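You operate a simulated robot arm through the tools that you are given. There is no shell and no other tool. Be economical: measure what you need, move in short steps, check, and stop when the job is done.

Carry out the task below with a simulated robot arm. There is one attempt and no reset: what you move stays moved.

TASK
Put the white name block marked "feed out" from the top of the evaporator stand on the blue gasket there and the white name block labelled "feed in" on top of the white thermometer.
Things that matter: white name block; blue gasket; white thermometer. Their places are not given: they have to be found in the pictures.

It is judged by the outcome, as a careful person would: the job done as asked, and still so three seconds after it is handed in. It fails if anything else is knocked over, pushed out of place, dropped, spilled or broken.

THE ROBOT
A 6-joint arm with a two-finger parallel gripper, fixed in place. Base frame: the origin is at the foot of the arm, x ahead of it, y to its left, z up; the work surface is at about z = 0.85. Lengths are in m, angles in rad, forces in N, time in s.
With the tool pointing down near the work surface it reaches from about 0.26 to 0.68 m from the base axis. Its first joint turns from -1.152 to 1.152 rad. Payload 2.9 kg.
Tool frame: the origin (TCP) lies between the finger pads and is the grasp point; the fingertips stand 0.03 m ahead of it; z points along the fingers, y is the line along which they close. The gripper opens to 0.11 m. The fingers are 0.02 m wide and 0.01 m thick; the gripper's body (0.048 by 0.112 m) begins 0.055 m behind the TCP.
Orientation is that of the tool frame in the base frame, as a unit quaternion [w, x, y, z]. With the fingers straight down and closing along the base's y, the tool's x points along the base's -x, its y along +y and its z along -z.

THE INTERFACE
- The arm moves only by the tool nudge_tool. Its argument "steps" is a list of rows, each a list of 3 entries, a list of its own where there are three numbers: the shift along the base's x, y, z in units of 30 mm (1.0 is 30 mm), then the turn about the base's z in units of 5 degrees (1.0 is 5 degrees), then the gripper command, from -1 (fully open) to 1 (shut), values between in proportion. In form: [[[x, y, z], spin, gripper], ...]. A call has 1 to 8 rows; each row shifts and turns the commanded pose from where the row before left it. A call with a number of a shift or a turn outside -1 to 1 is refused whole. A row lasts 0.2 s, in which the tool goes at most 0.05 m and 0.15 rad; a call with a longer step from one row to the next is refused whole, and so is a gripper value outside its range. A pose out of reach is approached as far as the arm can. The call stops where the force on the tool passes 40 N (or 10 N more than at its start, if that is more) or the arm is blocked; 0.2 s more then pass. The fingers move at their own pace (about 0.108 m/s each) and stop on an object; they squeeze with about 35 N. The grip force told is the motor's: it shows also when the fingers shut on nothing. Time passes only in rows, and 0.2 s behind the last, so rows that do not move let the fingers close. It gives the time, the measured TCP pose, the force on the tool (base axes), the opening and the grip force at its end, in the units of the frame above (readings bear some noise).
- Cameras (640 x 400 px; columns grow to the right, rows downward): "scene" is fixed at [0.0734, 0.4285, 1.3827]; the picture's right is [-0.78, -0.63, 0.00], its down [-0.31, 0.38, -0.87] and it looks along [0.55, -0.68, -0.49] (base axes); focal length 349 px, centre (320, 200). "wrist" rides on the gripper at [-0.036, 0, -0.057] in the tool frame; the picture's right is [0.00, -1.00, 0.00], its down [0.97, 0.00, -0.24] and it looks along [0.24, 0.00, 0.97] (tool axes); focal length 218 px, centre (320, 200).
- snapshot(camera): a new picture of that camera. No time passes.
- locate(camera, pixels): there is no depth. For up to 12 entries [column, row, z] of the newest picture of that camera ("zoom" is the newest enlarged one), the place [x, y] in the base frame at which the ray of that pixel passes the height z, good to about 0.003 m, but the place of the scene camera against the robot may be out by one fixed shift of up to 0.012 m in any direction. No time passes.
- inspect(camera, box): a new picture of the part [left, top, right, bottom] of that camera's present view, enlarged. No time passes.
- close_job(): hands the job in; it is judged then, once.

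Work in short steps. Measure before you move; look again where a grasp or a placing could have gone wrong, and mend it. You have 60 turns and 26 pictures in all, the two below and enlarged ones among them. Open the gripper and draw the arm clear of the work before you hand the job in, unless the task says otherwise; then end with one line.

The tools are called after ">>>" by a JSON object that holds its "api" and its "payload". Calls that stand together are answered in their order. nudge_tool: Moves the arm, as the interface text tells. Its arguments: {"type":"object","properties":{"steps":{"type":"array"}},"required":["steps"]} The other tools are called the same way: snapshot (camera) takes a picture; locate (camera, pixels) gives the place at which the rays of pixels pass given heights; inspect (camera, box) takes an enlarged picture of a part of a camera's view; close_job () hands the job in.

At the start:

```text
t: 0.0
position: [0.4583, 0.0427, 1.1676]
tool_rot: [0.0, 0.0, 1.0, 0.0]
force: [0.3, 0.0, -0.7]
opening: 0.1101
gripper_force: 0.0
```

scene: 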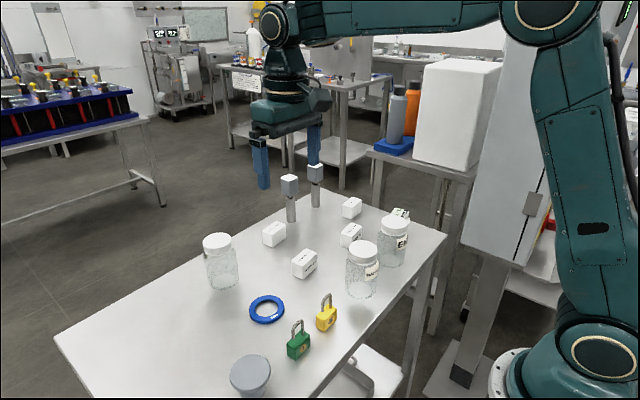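
wrist: 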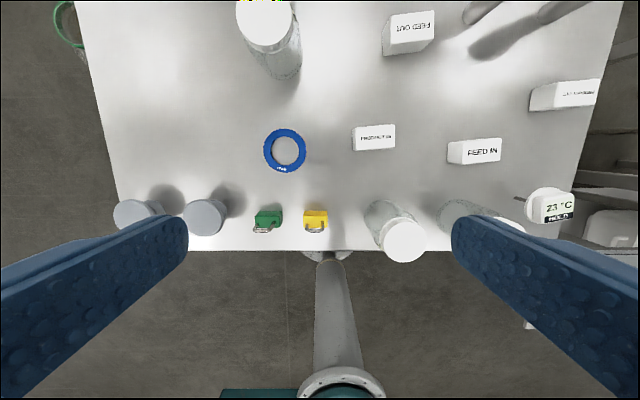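

The wrist view shows FEED OUT near (409,33), FEED IN near (475,151), the thermometer near (550,205) and the gasket at (285,150). I'll enlarge these before moving.

>>> {"api": "inspect", "payload": {"camera": "wrist", "box": [340, 0, 620, 240]}}

>>> {"api": "inspect", "payload": {"camera": "scene", "box": [190, 150, 450, 312]}}

```text
1.67 times, centred on (480, 120) of wrist
```

zoom: 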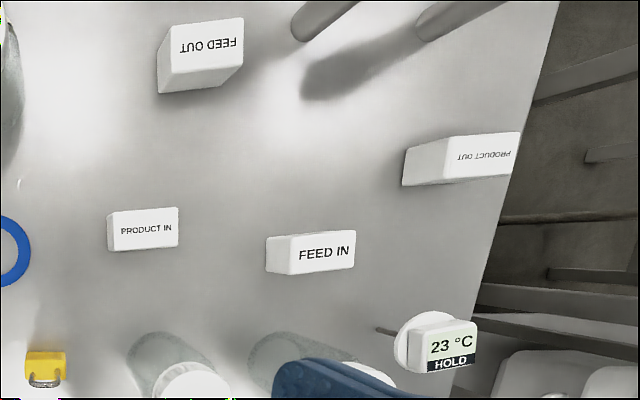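

```text
2.46 times, centred on (320, 231) of scene
```

zoom: 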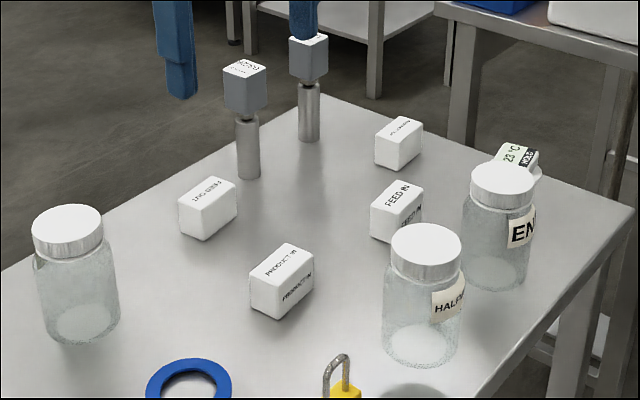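

Two posts carry grey boxes with white labelled tops. I need to read those labels, so I'll enlarge the posts and the thermometer.

>>> {"api": "inspect", "payload": {"camera": "scene", "box": [272, 158, 336, 198]}}

>>> {"api": "inspect", "payload": {"camera": "scene", "box": [330, 190, 426, 250]}}

```text
10.00 times, centred on (304, 178) of scene
```

zoom: 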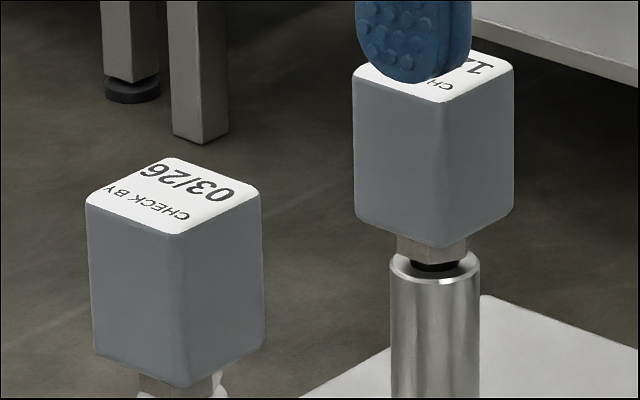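

```text
6.67 times, centred on (378, 220) of scene
```

zoom: 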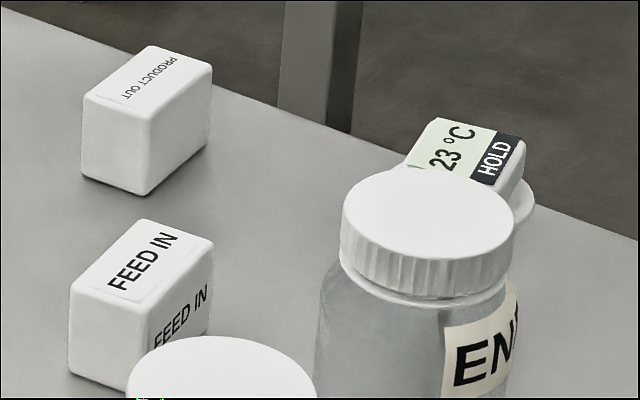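

Only one block reads FEED OUT, and it lies on the table, so the table top is the stand. I'll locate the items.

>>> {"api": "snapshot", "payload": {"camera": "wrist"}}

>>> {"api": "locate", "payload": {"camera": "wrist", "pixels": [[391, 13, 0.89], [434, 11, 0.89], [434, 39, 0.89], [390, 43, 0.89], [382, 55, 0.85], [285, 150, 0.855], [285, 128, 0.855], [307, 150, 0.855], [450, 164, 0.85], [501, 138, 0.89], [501, 161, 0.89], [555, 205, 0.88]]}}

>>> {"api": "locate", "payload": {"camera": "scene", "pixels": [[267, 310, 0.855], [263, 247, 0.85], [275, 247, 0.85], [274, 233, 0.88], [349, 249, 0.85], [352, 234, 0.88]]}}

```text
19 pictures are left
```

wrist: 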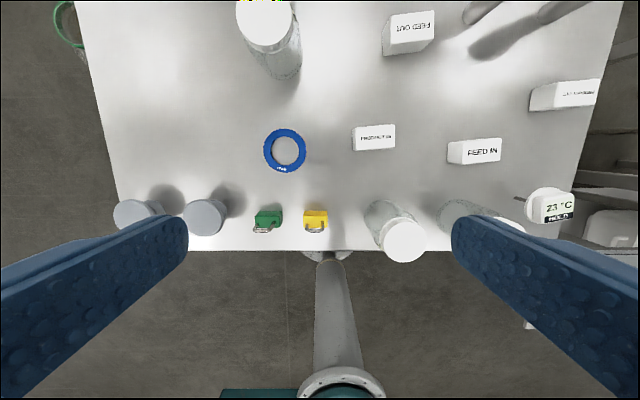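

```text
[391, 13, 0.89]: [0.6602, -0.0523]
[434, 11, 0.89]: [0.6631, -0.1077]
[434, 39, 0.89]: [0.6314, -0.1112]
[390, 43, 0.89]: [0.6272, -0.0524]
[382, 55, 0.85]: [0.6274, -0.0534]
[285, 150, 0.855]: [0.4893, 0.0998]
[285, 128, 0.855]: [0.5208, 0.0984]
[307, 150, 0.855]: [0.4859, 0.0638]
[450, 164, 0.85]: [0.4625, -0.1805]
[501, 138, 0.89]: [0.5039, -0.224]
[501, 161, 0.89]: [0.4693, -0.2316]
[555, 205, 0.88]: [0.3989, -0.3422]
```

```text
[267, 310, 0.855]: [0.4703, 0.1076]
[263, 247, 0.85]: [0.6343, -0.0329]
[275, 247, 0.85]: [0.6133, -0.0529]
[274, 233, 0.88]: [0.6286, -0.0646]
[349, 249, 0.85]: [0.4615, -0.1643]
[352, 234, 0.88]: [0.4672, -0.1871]
```

FEED OUT is centred near (0.645, -0.081) and is about 0.056 × 0.033 × 0.04. The posts stand close by, so I'll locate them before approaching.

>>> {"api": "locate", "payload": {"camera": "scene", "pixels": [[291, 220, 0.85], [316, 205, 0.85], [289, 178, 0.98], [289, 178, 0.95], [289, 178, 1.0], [316, 167, 0.98], [296, 182, 0.98], [283, 182, 0.98]]}}

>>> {"api": "nudge_tool", "payload": {"steps": [[[0.9, -0.5, 0], 0, -1], [[0.9, -0.5, 0], 0, -1], [[0.9, -0.6, 0], 0, -1], [[0.9, -0.6, 0], 0, -1], [[0.6, -0.7, -0.5], 0, -1], [[0, 0, -1], 0, -1], [[0, 0, 0], 0, -1]]}}

>>> {"api": "snapshot", "payload": {"camera": "wrist"}}

```text
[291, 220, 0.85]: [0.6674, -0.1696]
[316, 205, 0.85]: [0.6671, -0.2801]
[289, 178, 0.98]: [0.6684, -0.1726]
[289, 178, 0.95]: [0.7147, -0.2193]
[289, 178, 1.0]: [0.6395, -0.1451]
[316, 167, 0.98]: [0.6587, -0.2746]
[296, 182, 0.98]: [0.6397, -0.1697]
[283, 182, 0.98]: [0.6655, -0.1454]
```

```text
t: 1.6
position: [0.5833, -0.0457, 1.1226]
tool_rot: [0.0, 0.0, 1.0, 0.0]
force: [0.2, 0.2, 0.8]
opening: 0.11
gripper_force: 0.1
```

```text
18 pictures are left
```

wrist: 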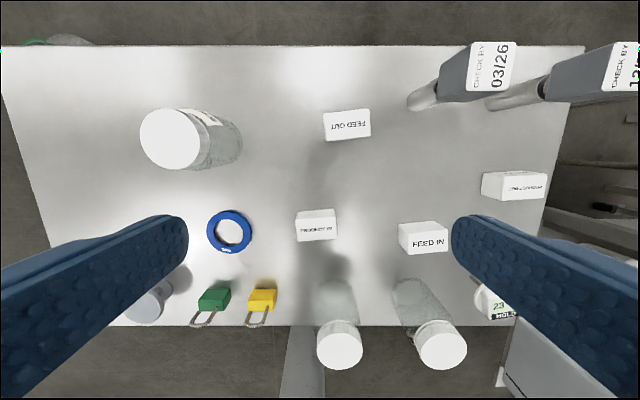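

Post 1 is near (0.667, -0.170), tight for the gripper's wide side. I'll spin +90° so the fingers close along x across the block's narrow side.

>>> {"api": "nudge_tool", "payload": {"steps": [[[0.25, -0.15, 0], 1, -1], [[0.25, -0.15, 0], 1, -1], [[0.25, -0.15, 0], 1, -1], [[0.25, -0.15, 0], 1, -1], [[0.25, -0.15, 0], 1, -1], [[0.25, -0.15, 0], 1, -1], [[0.25, -0.15, 0], 1, -1], [[0.25, -0.13, 0], 1, -1]]}}

>>> {"api": "nudge_tool", "payload": {"steps": [[[0, 0, 0], 1, -1], [[0, 0, 0], 1, -1], [[0, 0, 0], 1, -1], [[0, 0, 0], 1, -1], [[0, 0, 0], 1, -1], [[0, 0, 0], 1, -1], [[0, 0, 0], 1, -1], [[0, 0, 0], 1, -1]]}}

>>> {"api": "nudge_tool", "payload": {"steps": [[[0, 0, -0.7], 1, -1], [[0, 0, -0.8], 1, -1], [[0, 0, 0], 0, -1]]}}

>>> {"api": "snapshot", "payload": {"camera": "wrist"}}

```text
t: 3.4
position: [0.6278, -0.0778, 1.1159]
tool_rot: [0.001, -0.343, 0.939, 0.0]
force: [0.0, 0.5, 0.2]
opening: 0.1098
gripper_force: 0.0
out of reach, approached as far as the arm can: row 6, 7, 8
```

```text
t: 5.2
position: [0.6269, -0.0788, 1.1168]
tool_rot: [0.0, -0.644, 0.765, 0.0]
force: [-0.5, -0.4, 0.7]
opening: 0.1103
gripper_force: 0.1
```

```text
t: 6.0
position: [0.6265, -0.0783, 1.0715]
tool_rot: [0.0, 0.708, -0.706, 0.0]
force: [-0.5, 0.0, 0.0]
opening: 0.1098
gripper_force: 0.1
```

```text
17 pictures are left
```

wrist: 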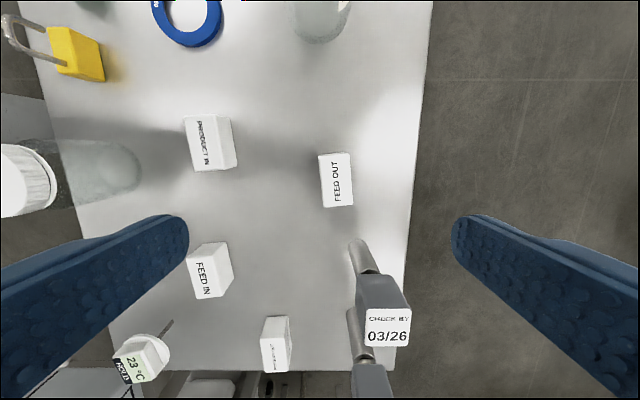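

Now right in the picture is +x and down is -y. FEED OUT's top runs about (319,153)–(354,205); I'll locate its corners and the post.

>>> {"api": "inspect", "payload": {"camera": "wrist", "box": [290, 140, 418, 220]}}

>>> {"api": "locate", "payload": {"camera": "wrist", "pixels": [[319, 154, 0.89], [350, 152, 0.89], [354, 205, 0.89], [323, 208, 0.89], [365, 308, 0.98], [411, 308, 0.98], [365, 346, 0.98], [358, 240, 0.85]]}}

```text
5.00 times, centred on (354, 180) of wrist
```

zoom: 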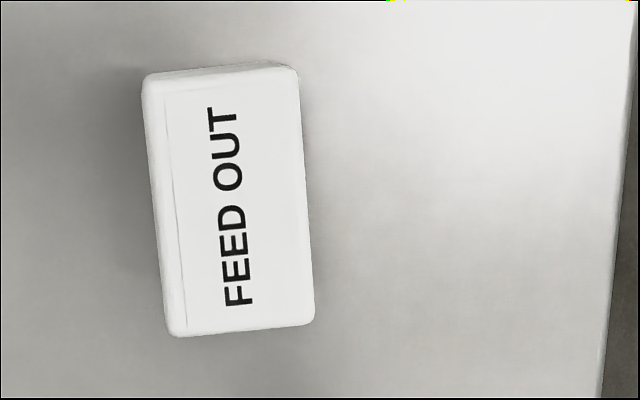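

```text
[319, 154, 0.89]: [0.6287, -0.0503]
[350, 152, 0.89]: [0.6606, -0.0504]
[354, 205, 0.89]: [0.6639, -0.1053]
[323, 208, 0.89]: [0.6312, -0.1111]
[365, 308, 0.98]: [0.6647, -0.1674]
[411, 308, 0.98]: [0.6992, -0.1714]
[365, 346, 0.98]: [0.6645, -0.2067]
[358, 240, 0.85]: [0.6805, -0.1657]
```

FEED OUT is centred at (0.646, -0.080) with about +5° yaw. I'll spin one more unit, shift and descend part way.

>>> {"api": "nudge_tool", "payload": {"steps": [[[0, 0, -1], 1, -0.6], [[0, 0, -1], 0, -0.6], [[0, 0, -1], 0, -0.6], [[0.3, -0.05, 0], 0, -0.6], [[0, 0, 0], 0, -0.6]]}}

```text
t: 7.2
position: [0.6364, -0.0797, 0.9807]
tool_rot: [0.0, 0.737, -0.676, 0.0]
force: [-0.8, 0.2, 0.2]
opening: 0.0881
gripper_force: 0.0
```

The commanded pose tracks well. I'll shift +0.0095 in x and descend to TCP z of about 0.892.

>>> {"api": "nudge_tool", "payload": {"steps": [[[0.32, 0, 0], 0, -0.6], [[0, 0, -1], 0, -0.6], [[0, 0, -1], 0, -0.6], [[0, 0, -0.9], 0, -0.6], [[0, 0, 0], 0, -0.6]]}}

>>> {"api": "snapshot", "payload": {"camera": "wrist"}}

```text
t: 8.4
position: [0.6455, -0.0812, 0.895]
tool_rot: [0.001, 0.738, -0.675, 0.001]
force: [1.4, 0.5, 0.1]
opening: 0.0882
gripper_force: 0.0
```

```text
15 pictures are left
```

wrist: 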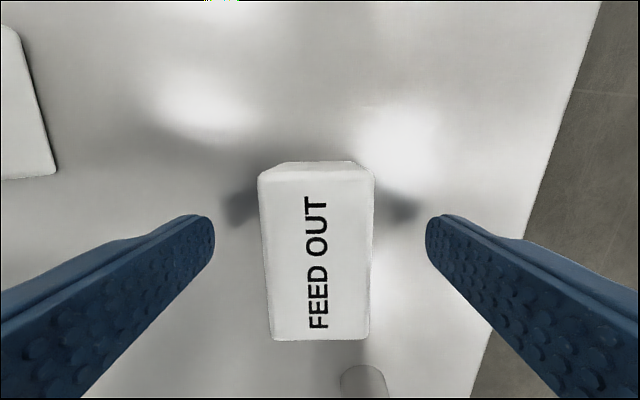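

The fingers straddle the block squarely. A quick check of the centre, then I'll close.

>>> {"api": "locate", "payload": {"camera": "wrist", "pixels": [[259, 178, 0.89], [374, 175, 0.89], [271, 339, 0.89], [369, 338, 0.89], [259, 178, 0.885], [374, 175, 0.885], [271, 339, 0.885], [369, 338, 0.885]]}}

>>> {"api": "nudge_tool", "payload": {"steps": [[[0, 0, 0], 0, 1], [[0, 0, 0], 0, 1], [[0, 0, 0], 0, 1]]}}

```text
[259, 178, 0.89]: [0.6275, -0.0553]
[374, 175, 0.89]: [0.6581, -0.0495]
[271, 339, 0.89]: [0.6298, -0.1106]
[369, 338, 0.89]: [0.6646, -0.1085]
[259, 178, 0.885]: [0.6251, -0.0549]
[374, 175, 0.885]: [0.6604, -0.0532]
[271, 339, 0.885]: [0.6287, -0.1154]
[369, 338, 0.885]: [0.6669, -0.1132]
```

```text
t: 9.2
position: [0.6461, -0.0792, 0.8959]
tool_rot: [0.0, 0.737, -0.676, 0.0]
force: [-0.6, 0.2, 0.4]
opening: 0.0333
gripper_force: 35.3
```

Gripped at 0.033 opening. I'll lift and carry it in -x first, then +y towards the gasket, clear of the jar near (0.61, 0.11).

>>> {"api": "nudge_tool", "payload": {"steps": [[[0, 0, 0.5], 0, 1], [[0, 0, 1], 0, 1], [[0, 0, 1], 0, 1], [[0, 0, 1], 0, 1], [[0, 0, 0.5], 0, 1], [[-1, 0, 0], 0, 1], [[-1, 0, 0], 0, 1], [[-1, 0, 0], 0, 1]]}}

>>> {"api": "nudge_tool", "payload": {"steps": [[[-1, 0, 0], 0, 1], [[-1, 0.5, 0], 0, 1], [[-0.2, 0.9, 0], 0, 1], [[0, 0.9, 0], 0, 1], [[0, 0.9, 0], 0, 1], [[0, 0, 0], 0, 1]]}}

>>> {"api": "snapshot", "payload": {"camera": "wrist"}}

```text
t: 11.0
position: [0.5545, -0.0787, 1.0141]
tool_rot: [0.0, 0.738, -0.675, 0.0]
force: [-0.4, -0.1, -0.1]
opening: 0.0
gripper_force: 34.7
```

```text
t: 12.4
position: [0.489, 0.0163, 1.0146]
tool_rot: [0.0, 0.737, -0.675, 0.0]
force: [-0.3, -0.1, 0.1]
opening: 0.0
gripper_force: 34.7
```

```text
14 pictures are left
```

wrist: 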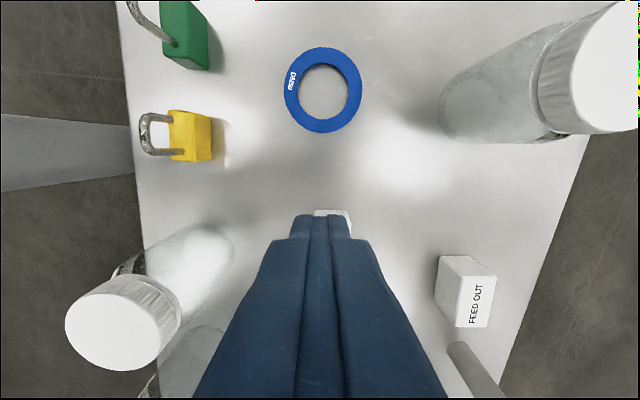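

The opening reads 0 and FEED OUT is still at (465,290): it slipped out because I gripped too high. I'll measure the gasket and the block here, then go back and grasp lower.

>>> {"api": "locate", "payload": {"camera": "wrist", "pixels": [[323, 90, 0.855], [284, 88, 0.855], [361, 88, 0.855], [323, 47, 0.855], [323, 133, 0.855], [462, 273, 0.89], [496, 275, 0.89], [489, 326, 0.89], [455, 327, 0.89]]}}

>>> {"api": "nudge_tool", "payload": {"steps": [[[0, -0.9, 0], 0, -0.6], [[0, -0.9, 0], 0, -0.6], [[0.2, -0.9, 0], 0, -0.6], [[1, -0.5, 0], 0, -0.6], [[1, 0, 0], 0, -0.6], [[1, 0, 0], 0, -0.6], [[1, 0, 0], 0, -0.6], [[0, 0, 0], 0, -0.6]]}}

>>> {"api": "snapshot", "payload": {"camera": "wrist"}}

```text
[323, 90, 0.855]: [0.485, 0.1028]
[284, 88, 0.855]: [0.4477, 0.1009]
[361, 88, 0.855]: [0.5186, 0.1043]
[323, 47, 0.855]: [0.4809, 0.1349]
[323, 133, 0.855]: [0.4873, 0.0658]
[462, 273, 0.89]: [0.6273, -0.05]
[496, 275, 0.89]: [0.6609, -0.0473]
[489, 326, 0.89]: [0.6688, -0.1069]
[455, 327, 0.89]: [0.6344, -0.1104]
```

```text
t: 14.2
position: [0.6145, -0.0797, 1.0138]
tool_rot: [0.0, 0.737, -0.676, 0.0]
force: [0.3, 0.3, 0.3]
opening: 0.0878
gripper_force: 0.1
```

```text
13 pictures are left
```

wrist: 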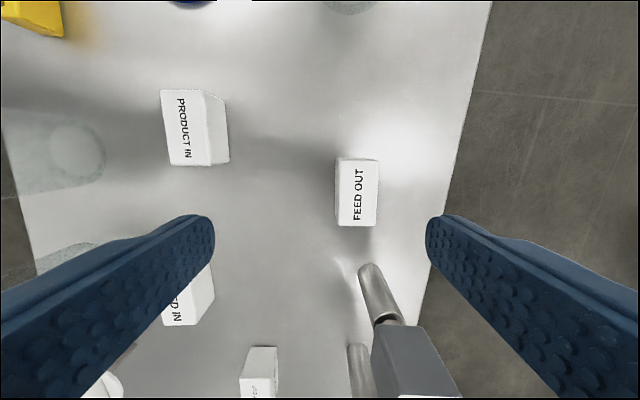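

The block is upright and undisturbed. I'll locate it, move over it and descend to about 0.883.

>>> {"api": "locate", "payload": {"camera": "wrist", "pixels": [[340, 158, 0.888], [379, 160, 0.888], [375, 226, 0.888], [338, 225, 0.888]]}}

>>> {"api": "nudge_tool", "payload": {"steps": [[[0, 0, -1], 0, -0.6], [[0.5, 0, -1], 0, -0.6], [[0.55, -0.05, -0.8], 0, -0.6], [[0, 0, -1], 0, -0.6], [[0, 0, -0.55], 0, -0.6], [[0, 0, 0], 0, -0.6]]}}

```text
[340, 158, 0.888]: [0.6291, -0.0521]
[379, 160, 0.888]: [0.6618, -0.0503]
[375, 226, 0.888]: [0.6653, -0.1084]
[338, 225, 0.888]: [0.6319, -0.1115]
```

```text
t: 15.6
position: [0.6472, -0.0811, 0.8829]
tool_rot: [-0.001, 0.737, -0.676, 0.0]
force: [0.2, 0.1, 0.2]
opening: 0.088
gripper_force: 0.1
```

TCP is at 0.883 with the fingertips near 0.853. I'll close, then lift slowly by a little to test the grip.

>>> {"api": "nudge_tool", "payload": {"steps": [[[0, 0, 0], 0, 1], [[0, 0, 0], 0, 1], [[0, 0, 0], 0, 1], [[0, 0, 0], 0, 1], [[0, 0, 0.2], 0, 1], [[0, 0, 0.3], 0, 1], [[0, 0, 0.5], 0, 1], [[0, 0, 0], 0, 1]]}}

```text
t: 17.4
position: [0.6466, -0.0815, 0.9152]
tool_rot: [0.0, 0.737, -0.676, 0.0]
force: [0.2, -0.6, -0.6]
opening: 0.0331
gripper_force: 35.4
```

>>> {"api": "nudge_tool", "payload": {"steps": [[[0, 0, 0.7], 0, 1], [[0, 0, 0.7], 0, 1], [[0, 0, 0.7], 0, 1], [[0, 0, 0.7], 0, 1], [[0, 0, 0], 0, 1]]}}

>>> {"api": "snapshot", "payload": {"camera": "wrist"}}

```text
t: 18.6
position: [0.6468, -0.0826, 0.9977]
tool_rot: [0.0, 0.737, -0.676, 0.0]
force: [0.6, -0.4, -0.3]
opening: 0.0333
gripper_force: 34.9
```

```text
12 pictures are left
```

wrist: 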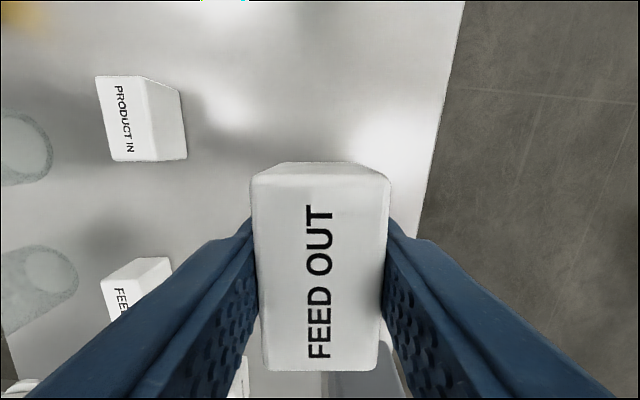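

It holds firmly. Carrying to above the gasket at (0.486, 0.101).

>>> {"api": "nudge_tool", "payload": {"steps": [[[-0.7, 0, 0.3], 0, 1], [[-0.8, 0, 0.2], 0, 1], [[-0.8, 0, 0], 0, 1], [[-0.8, 0.2, 0], 0, 1], [[-0.8, 0.4, 0], 0, 1], [[-0.8, 0.6, 0], 0, 1], [[-0.66, 0.8, 0], 0, 1], [[0, 0.8, 0], 0, 1]]}}

>>> {"api": "nudge_tool", "payload": {"steps": [[[0, 0.8, 0], 0, 1], [[0, 0.8, 0], 0, 1], [[0, 0.8, 0], 0, 1], [[0, 0.7, 0], 0, 1], [[0, 0, 0], 0, 1]]}}

>>> {"api": "inspect", "payload": {"camera": "scene", "box": [190, 210, 350, 310]}}

```text
t: 20.4
position: [0.4859, 0.0036, 1.0136]
tool_rot: [0.0, 0.737, -0.676, -0.001]
force: [0.5, -0.2, -1.1]
opening: 0.0332
gripper_force: 34.7
```

```text
t: 21.6
position: [0.4865, 0.0958, 1.0128]
tool_rot: [-0.001, 0.738, -0.675, -0.001]
force: [0.4, 0.0, -1.0]
opening: 0.0331
gripper_force: 35.3
```

```text
4.00 times, centred on (270, 260) of scene
```

zoom: 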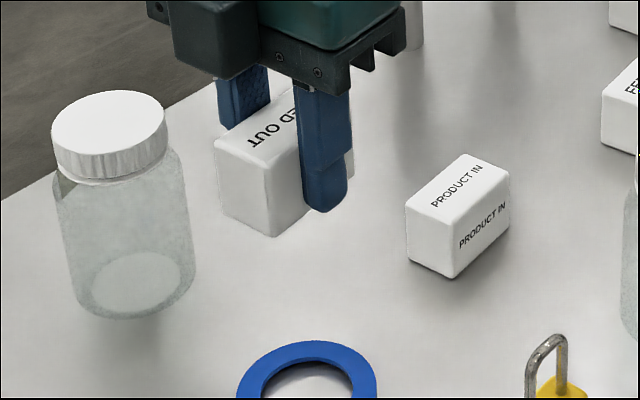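

Still held. I'll check the jar's clearance against the descending gripper.

>>> {"api": "locate", "payload": {"camera": "zoom", "pixels": [[137, 283, 0.85], [195, 283, 0.85], [150, 318, 0.85], [110, 130, 0.96], [165, 150, 0.95]]}}

```text
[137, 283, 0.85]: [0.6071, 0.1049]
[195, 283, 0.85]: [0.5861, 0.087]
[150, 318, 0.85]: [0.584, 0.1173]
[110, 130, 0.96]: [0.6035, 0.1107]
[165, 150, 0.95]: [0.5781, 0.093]
```

The jar's near edge is at about x 0.573 and the gripper reaches 0.542, so it is clear. Descending to just above the gasket.

>>> {"api": "nudge_tool", "payload": {"steps": [[[0, 0.15, -0.8], 0, 1], [[0, 0, -0.8], 0, 1], [[0, 0, -0.8], 0, 1], [[0, 0, -0.8], 0, 1], [[0, 0, -0.5], 0, 1], [[0, 0, 0], 0, 1]]}}

>>> {"api": "inspect", "payload": {"camera": "scene", "box": [210, 250, 338, 330]}}

```text
t: 23.0
position: [0.4856, 0.0996, 0.9015]
tool_rot: [0.001, 0.737, -0.676, -0.001]
force: [-0.4, 0.3, -1.0]
opening: 0.0331
gripper_force: 34.6
```

```text
5.00 times, centred on (274, 290) of scene
```

zoom: 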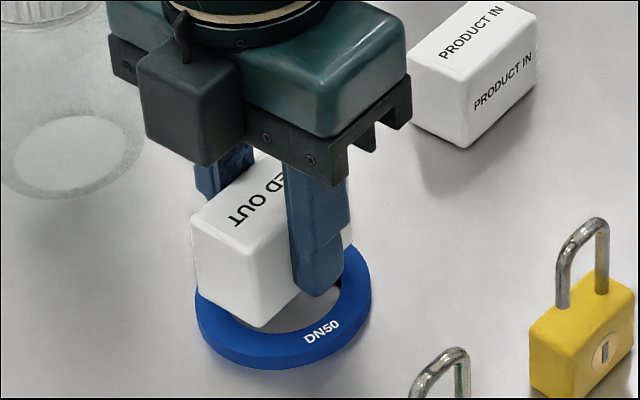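

The block hangs about 10 mm above the gasket, centred on the ring. Lowering gently to contact.

>>> {"api": "nudge_tool", "payload": {"steps": [[[0, 0, -0.15], 0, 1], [[0, 0, -0.1], 0, 1], [[0, 0, 0], 0, 1]]}}

>>> {"api": "inspect", "payload": {"camera": "scene", "box": [210, 250, 338, 330]}}

```text
t: 23.8
position: [0.4846, 0.1006, 0.8941]
tool_rot: [0.0, 0.737, -0.675, 0.0]
force: [0.6, 0.1, -0.8]
opening: 0.0333
gripper_force: 34.9
```

```text
5.00 times, centred on (274, 290) of scene
```

zoom: 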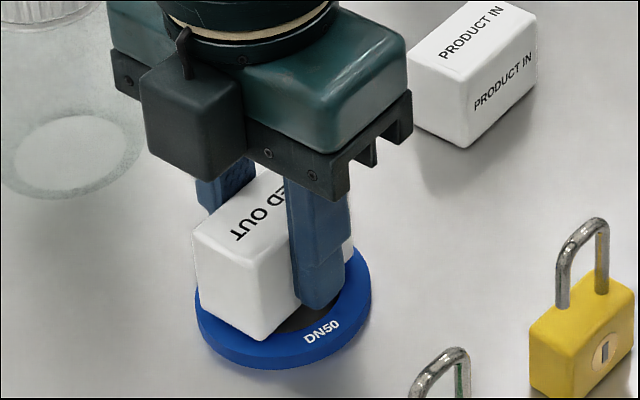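

No contact yet (force about -0.8). Lowering in 1.5 mm steps.

>>> {"api": "nudge_tool", "payload": {"steps": [[[0, 0, -0.05], 0, 1], [[0, 0, -0.05], 0, 1], [[0, 0, 0], 0, 1]]}}

```text
t: 24.6
position: [0.4864, 0.1014, 0.8913]
tool_rot: [0.0, 0.737, -0.676, 0.0]
force: [-0.4, 0.0, -0.5]
opening: 0.0332
gripper_force: 35.2
```

>>> {"api": "nudge_tool", "payload": {"steps": [[[0, 0, -0.05], 0, 1], [[0, 0, 0], 0, 1]]}}

>>> {"api": "nudge_tool", "payload": {"steps": [[[0, 0, -0.05], 0, 1], [[0, 0, 0], 0, 1]]}}

```text
t: 25.2
position: [0.4874, 0.1005, 0.891]
tool_rot: [0.0, 0.737, -0.676, 0.001]
force: [-0.9, -1.1, 7.1]
opening: 0.0332
gripper_force: 34.6
```

```text
t: 25.8
position: [0.487, 0.1014, 0.89]
tool_rot: [-0.001, 0.737, -0.676, 0.001]
force: [-2.3, 2.1, 23.8]
opening: 0.0334
gripper_force: 34.9
```

Contact at 23.8 N, so the block is seated. I'll relieve it slightly, open and rise straight up.

>>> {"api": "nudge_tool", "payload": {"steps": [[[0, 0, 0.05], 0, 1], [[0, 0, 0], 0, -0.2], [[0, 0, 0], 0, -0.2], [[0, 0, 0], 0, -0.2], [[0, 0, 0.6], 0, -0.2], [[0, 0, 1], 0, -0.2], [[0, 0, 1], 0, -0.2], [[0, 0, 1], 0, -0.2]]}}

>>> {"api": "nudge_tool", "payload": {"steps": [[[0, -0.9, 0.5], 0, -0.6], [[0, -1, 0], 0, -0.6], [[0, -1, 0], 0, -0.6], [[0, -1, 0], 0, -0.6], [[0, -1, 0], 0, -0.6], [[0, -1, 0], 0, -0.6], [[0, -1, 0], 0, -0.6], [[0, -1, 0], 0, -0.6]]}}

>>> {"api": "snapshot", "payload": {"camera": "wrist"}}

>>> {"api": "snapshot", "payload": {"camera": "scene"}}

```text
t: 27.6
position: [0.4864, 0.0994, 0.9997]
tool_rot: [0.0, 0.737, -0.676, 0.0]
force: [0.1, 0.3, 0.5]
opening: 0.066
gripper_force: 0.0
```

```text
t: 29.4
position: [0.4875, -0.137, 1.0131]
tool_rot: [0.0, 0.737, -0.676, 0.0]
force: [0.2, -0.8, -0.4]
opening: 0.0882
gripper_force: 0.1
```

```text
8 pictures are left
```

wrist: 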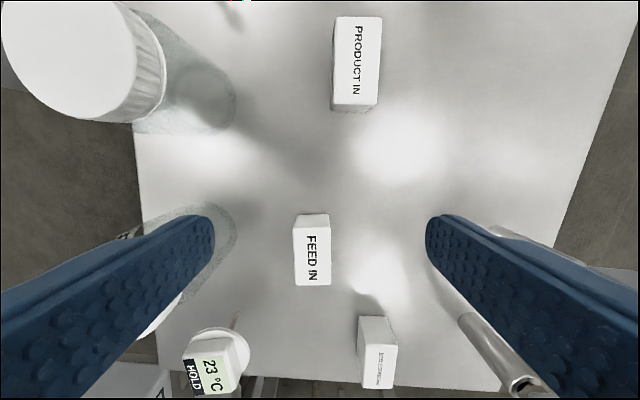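

```text
7 pictures are left
```

scene: 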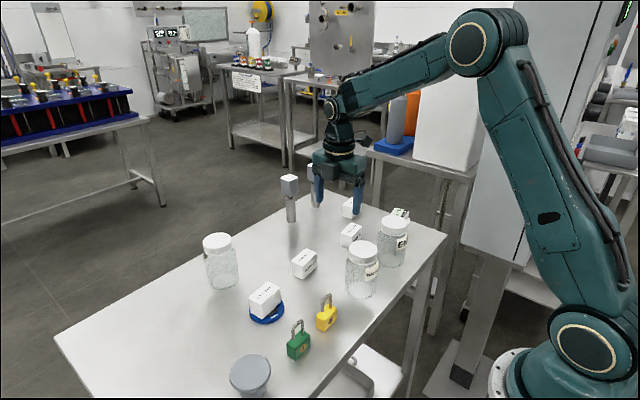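

FEED OUT rests on the gasket. Next I'll locate FEED IN (top corners about (293,223)–(331,286)) and the thermometer head at (208,376).

>>> {"api": "locate", "payload": {"camera": "wrist", "pixels": [[294, 223, 0.888], [330, 222, 0.888], [331, 286, 0.888], [297, 286, 0.888], [208, 376, 0.87], [208, 376, 0.89], [208, 376, 0.91], [222, 340, 0.85], [183, 362, 0.89], [230, 352, 0.89], [238, 385, 0.89], [185, 395, 0.89]]}}

>>> {"api": "locate", "payload": {"camera": "scene", "pixels": [[402, 214, 0.87], [402, 214, 0.89], [402, 214, 0.91], [362, 298, 0.85], [364, 252, 0.96], [391, 265, 0.85], [394, 222, 0.96]]}}

>>> {"api": "inspect", "payload": {"camera": "scene", "box": [250, 270, 314, 330]}}

```text
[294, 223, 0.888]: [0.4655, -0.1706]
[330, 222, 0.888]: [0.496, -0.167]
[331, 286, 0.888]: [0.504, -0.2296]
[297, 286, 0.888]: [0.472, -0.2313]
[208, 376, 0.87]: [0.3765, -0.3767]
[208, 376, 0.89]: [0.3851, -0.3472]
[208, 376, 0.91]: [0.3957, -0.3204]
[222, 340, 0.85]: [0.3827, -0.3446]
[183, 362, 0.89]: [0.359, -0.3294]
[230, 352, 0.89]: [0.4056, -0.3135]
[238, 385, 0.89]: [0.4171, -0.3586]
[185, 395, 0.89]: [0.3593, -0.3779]
```

```text
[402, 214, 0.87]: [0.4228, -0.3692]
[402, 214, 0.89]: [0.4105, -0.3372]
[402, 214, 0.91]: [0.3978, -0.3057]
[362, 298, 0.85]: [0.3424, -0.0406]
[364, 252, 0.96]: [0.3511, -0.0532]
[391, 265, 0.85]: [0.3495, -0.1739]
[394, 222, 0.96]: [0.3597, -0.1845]
```

```text
6.67 times, centred on (282, 300) of scene
```

zoom: 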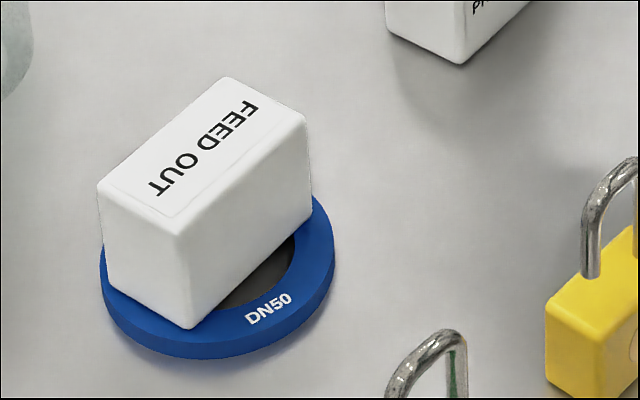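

FEED OUT sits on the ring. Before picking FEED IN, I'll look at the thermometer from nearly overhead, passing at a height clear of the jars.

>>> {"api": "nudge_tool", "payload": {"steps": [[[0, 0, 1], 0, -0.6], [[-0.3, -0.7, 0.7], 0, -0.6], [[-0.5, -0.8, 0], 0, -0.6], [[-0.5, -0.8, 0], 0, -0.6], [[-0.5, -0.8, 0], 0, -0.6], [[-0.5, -0.8, 0], 0, -0.6], [[-0.5, -0.8, 0], 0, -0.6], [[0, 0, 0], 0, -0.6]]}}

>>> {"api": "snapshot", "payload": {"camera": "wrist"}}

```text
t: 31.2
position: [0.4027, -0.2784, 1.064]
tool_rot: [0.0, 0.738, -0.675, 0.0]
force: [-0.2, -1.0, 0.5]
opening: 0.0881
gripper_force: 0.0
```

```text
5 pictures are left
```

wrist: 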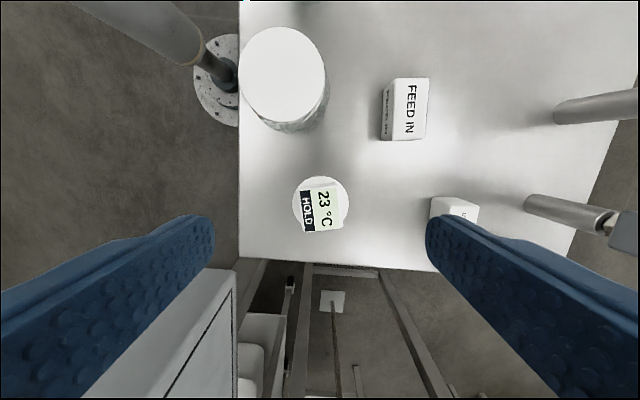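

The display is now seen nearly from above at about (321,207). I'll enlarge it for corners and measure its height against the earlier views.

>>> {"api": "inspect", "payload": {"camera": "wrist", "box": [272, 160, 368, 250]}}

>>> {"api": "locate", "payload": {"camera": "wrist", "pixels": [[321, 207, 0.87], [321, 207, 0.89], [321, 207, 0.91], [321, 203, 0.86], [293, 203, 0.86], [349, 203, 0.86], [240, 258, 0.85], [320, 263, 0.85], [382, 84, 0.888], [429, 80, 0.888], [426, 138, 0.888]]}}

```text
4.44 times, centred on (320, 205) of wrist
```

zoom: 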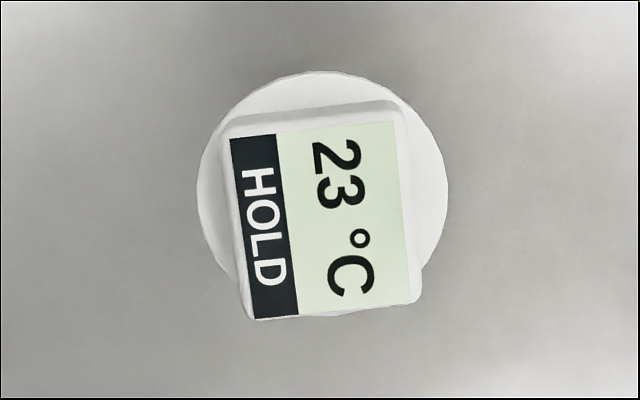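

```text
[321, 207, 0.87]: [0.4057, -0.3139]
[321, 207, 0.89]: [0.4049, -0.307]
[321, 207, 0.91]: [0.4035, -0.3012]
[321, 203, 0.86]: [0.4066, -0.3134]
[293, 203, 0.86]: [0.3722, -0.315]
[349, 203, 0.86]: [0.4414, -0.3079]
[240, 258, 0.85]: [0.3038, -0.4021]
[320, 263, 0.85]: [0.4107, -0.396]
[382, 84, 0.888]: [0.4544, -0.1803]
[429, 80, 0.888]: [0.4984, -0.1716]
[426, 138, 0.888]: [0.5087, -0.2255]
```

The dark rod below the head in the first view is a vertical stem with its foot near (0.407, -0.298). The head's flat top is therefore at about z 0.92 and roughly 0.037 wide. I'll refine its centre, then go above FEED IN at (0.4845, -0.1995).

>>> {"api": "locate", "payload": {"camera": "zoom", "pixels": [[322, 220, 0.915], [322, 220, 0.921], [322, 220, 0.927], [228, 128, 0.921], [405, 115, 0.921], [415, 302, 0.921], [250, 320, 0.921]]}}

>>> {"api": "nudge_tool", "payload": {"steps": [[[0.7, 0.66, 0], 0, -0.2], [[0.7, 0.66, 0], 0, -0.2], [[0.7, 0.66, -0.5], 0, -0.2], [[0.63, 0.65, -0.9], 0, -0.2], [[0, 0, -0.9], 0, -0.2], [[0, 0, -0.9], 0, -0.2], [[0, 0, 0], 0, -0.2]]}}

>>> {"api": "snapshot", "payload": {"camera": "wrist"}}

```text
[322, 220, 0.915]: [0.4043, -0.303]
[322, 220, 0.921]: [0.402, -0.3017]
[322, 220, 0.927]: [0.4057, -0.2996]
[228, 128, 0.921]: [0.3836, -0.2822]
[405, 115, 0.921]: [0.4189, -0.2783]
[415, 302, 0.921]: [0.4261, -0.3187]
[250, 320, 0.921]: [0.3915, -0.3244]
```

```text
t: 32.8
position: [0.4841, -0.1995, 0.9683]
tool_rot: [0.0, 0.737, -0.676, -0.001]
force: [0.2, 0.0, 0.0]
opening: 0.0661
gripper_force: 0.1
```

```text
3 pictures are left
```

wrist: 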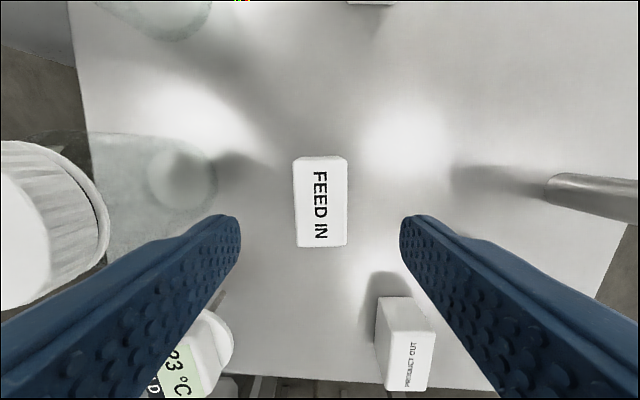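

The block is centred between the fingers, and PRODUCT OUT and the thermometer head are clear in y. I'll descend to 0.883.

>>> {"api": "locate", "payload": {"camera": "wrist", "pixels": [[294, 164, 0.888], [347, 162, 0.888], [348, 246, 0.888], [298, 247, 0.888]]}}

>>> {"api": "nudge_tool", "payload": {"steps": [[[0, 0, -0.9], 0, -0.2], [[0, 0, -0.9], 0, -0.2], [[0, 0, -0.7], 0, -0.2], [[0, 0, -0.35], 0, -0.2], [[0, 0, 0], 0, -0.2]]}}

```text
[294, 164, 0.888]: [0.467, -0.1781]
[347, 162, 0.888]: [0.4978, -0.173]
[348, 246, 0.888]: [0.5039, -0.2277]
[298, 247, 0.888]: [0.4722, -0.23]
```

```text
t: 34.0
position: [0.4846, -0.1986, 0.8838]
tool_rot: [0.001, 0.738, -0.675, 0.0]
force: [1.1, 0.2, 0.6]
opening: 0.0661
gripper_force: 0.0
```

At 0.883, with the block's centre at (0.485, -0.202). Closing and lifting slowly.

>>> {"api": "nudge_tool", "payload": {"steps": [[[0, 0, 0], 0, 1], [[0, 0, 0], 0, 1], [[0, 0, 0], 0, 1], [[0, 0, 0], 0, 1], [[0, 0, 0.2], 0, 1], [[0, 0, 0.3], 0, 1], [[0, 0, 0.5], 0, 1], [[0, 0, 0], 0, 1]]}}

>>> {"api": "nudge_tool", "payload": {"steps": [[[0, 0, 0.7], 0, 1], [[0, 0, 0.7], 0, 1], [[0, 0, 0.7], 0, 1], [[0, 0, 0.7], 0, 1], [[0, 0, 0.7], 0, 1], [[0, 0, 0.5], 0, 1], [[0, 0, 0], 0, 1]]}}

```text
t: 35.8
position: [0.4838, -0.199, 0.9127]
tool_rot: [0.0, 0.737, -0.675, 0.0]
force: [-0.8, -0.1, -1.4]
opening: 0.0334
gripper_force: 35.3
```

```text
t: 37.4
position: [0.4824, -0.1989, 1.033]
tool_rot: [0.0, 0.737, -0.676, 0.001]
force: [0.3, 0.2, 0.2]
opening: 0.0331
gripper_force: 34.8
```

FEED IN is held. I'll move over the thermometer to TCP (0.4045, -0.298), spin +1 to match the head's yaw, and lower to about 1 cm above it.

>>> {"api": "nudge_tool", "payload": {"steps": [[[-0.5, -0.6, 0], 0.5, 1], [[-0.6, -0.7, 0], 0.5, 1], [[-0.6, -0.7, 0], 0, 1], [[-0.6, -0.7, 0], 0, 1], [[-0.37, -0.62, 0], 0, 1], [[0, 0, -0.7], 0, 1], [[0, 0, -0.7], 0, 1], [[0, 0, -0.5], 0, 1]]}}

>>> {"api": "inspect", "payload": {"camera": "scene", "box": [360, 170, 440, 230]}}

```text
t: 39.2
position: [0.4039, -0.2988, 0.9759]
tool_rot: [0.0, 0.766, -0.643, 0.0]
force: [-0.5, 1.1, -0.9]
opening: 0.0335
gripper_force: 34.8
```

```text
6.67 times, centred on (400, 200) of scene
```

zoom: 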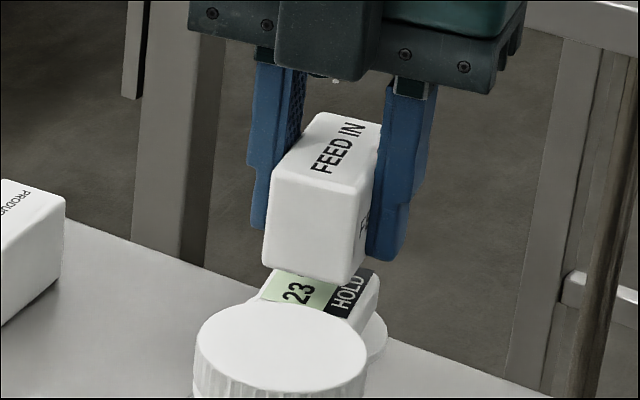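

It lines up over the display. Lowering to about 0.961, then in small steps watching the force.

>>> {"api": "nudge_tool", "payload": {"steps": [[[0, 0, -0.2], 0, 1], [[0, 0, -0.2], 0, 1], [[0, 0, -0.1], 0, 1], [[0, 0, 0], 0, 1]]}}

>>> {"api": "nudge_tool", "payload": {"steps": [[[0, 0, -0.07], 0, 1], [[0, 0, 0], 0, 1]]}}

>>> {"api": "nudge_tool", "payload": {"steps": [[[0, 0, -0.05], 0, 1], [[0, 0, 0], 0, 1]]}}

```text
t: 40.2
position: [0.4035, -0.2993, 0.9614]
tool_rot: [0.0, 0.766, -0.642, -0.001]
force: [-0.2, -0.2, -1.9]
opening: 0.0331
gripper_force: 35.1
```

```text
t: 40.8
position: [0.4037, -0.2988, 0.9592]
tool_rot: [0.0, 0.766, -0.643, 0.0]
force: [0.1, 0.0, -0.7]
opening: 0.0332
gripper_force: 35.6
```

```text
t: 41.4
position: [0.4041, -0.2996, 0.9572]
tool_rot: [0.0, 0.766, -0.642, 0.0]
force: [-0.8, 0.7, 4.2]
opening: 0.0333
gripper_force: 34.9
```

The force rose to about +4 N, which suggests contact. One tiny step to confirm.

>>> {"api": "nudge_tool", "payload": {"steps": [[[0, 0, -0.02], 0, 1], [[0, 0, 0], 0, 1]]}}

>>> {"api": "inspect", "payload": {"camera": "scene", "box": [360, 170, 440, 230]}}

```text
t: 42.0
position: [0.4047, -0.299, 0.957]
tool_rot: [0.0, 0.766, -0.643, 0.002]
force: [-0.6, 1.3, 11.8]
opening: 0.0335
gripper_force: 35.2
```

```text
6.67 times, centred on (400, 200) of scene
```

zoom: 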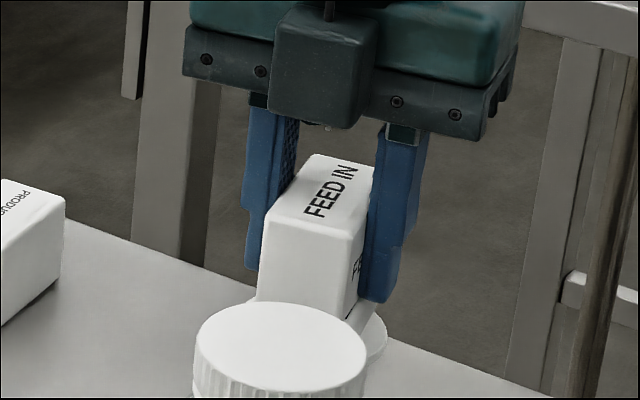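

Contact confirmed at 11.8 N. I'll relieve it slightly, open gently and rise straight up.

>>> {"api": "nudge_tool", "payload": {"steps": [[[0, 0, 0.03], 0, 1], [[0, 0, 0], 0, -0.2], [[0, 0, 0], 0, -0.2], [[0, 0, 0], 0, -0.2], [[0, 0, 0.5], 0, -0.2], [[0, 0, 1], 0, -0.2], [[0, 0, 1], 0, -0.2], [[0, 0, 1], 0, -0.2]]}}

>>> {"api": "nudge_tool", "payload": {"steps": [[[0.3, 0.8, 0.7], 0, -0.2], [[0.3, 0.9, 0.5], 0, -0.2], [[0.3, 1, 0], 0, -0.2], [[0.3, 1, 0], 0, -0.2], [[0.3, 1, 0], 0, -0.2], [[0.3, 1, 0], 0, -0.2], [[0, 0, 0], 0, -0.2]]}}

>>> {"api": "snapshot", "payload": {"camera": "scene"}}

```text
t: 43.8
position: [0.4059, -0.2988, 1.064]
tool_rot: [0.0, 0.766, -0.643, 0.0]
force: [0.0, 0.1, 0.3]
opening: 0.0658
gripper_force: 0.1
```

```text
t: 45.4
position: [0.457, -0.1291, 1.0976]
tool_rot: [0.0, 0.766, -0.643, 0.0]
force: [-0.4, 0.0, 0.6]
opening: 0.0658
gripper_force: 0.1
```

```text
0 pictures are left
```

scene: 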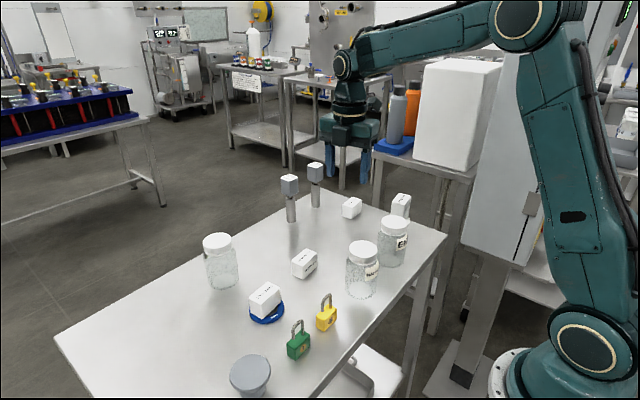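

The last picture shows FEED IN standing on the thermometer at (401,205) and FEED OUT on the gasket at (265,300). Nothing else has moved and the arm is clear, so I'm handing in.

>>> {"api": "close_job", "payload": {}}

```text
The job is handed in.
```

The "feed out" block is on the blue gasket and the "feed in" block is on top of the white thermometer; "feed out" slipped from the gripper on the first try and was re-gripped, and the last picture showed nothing else moved.
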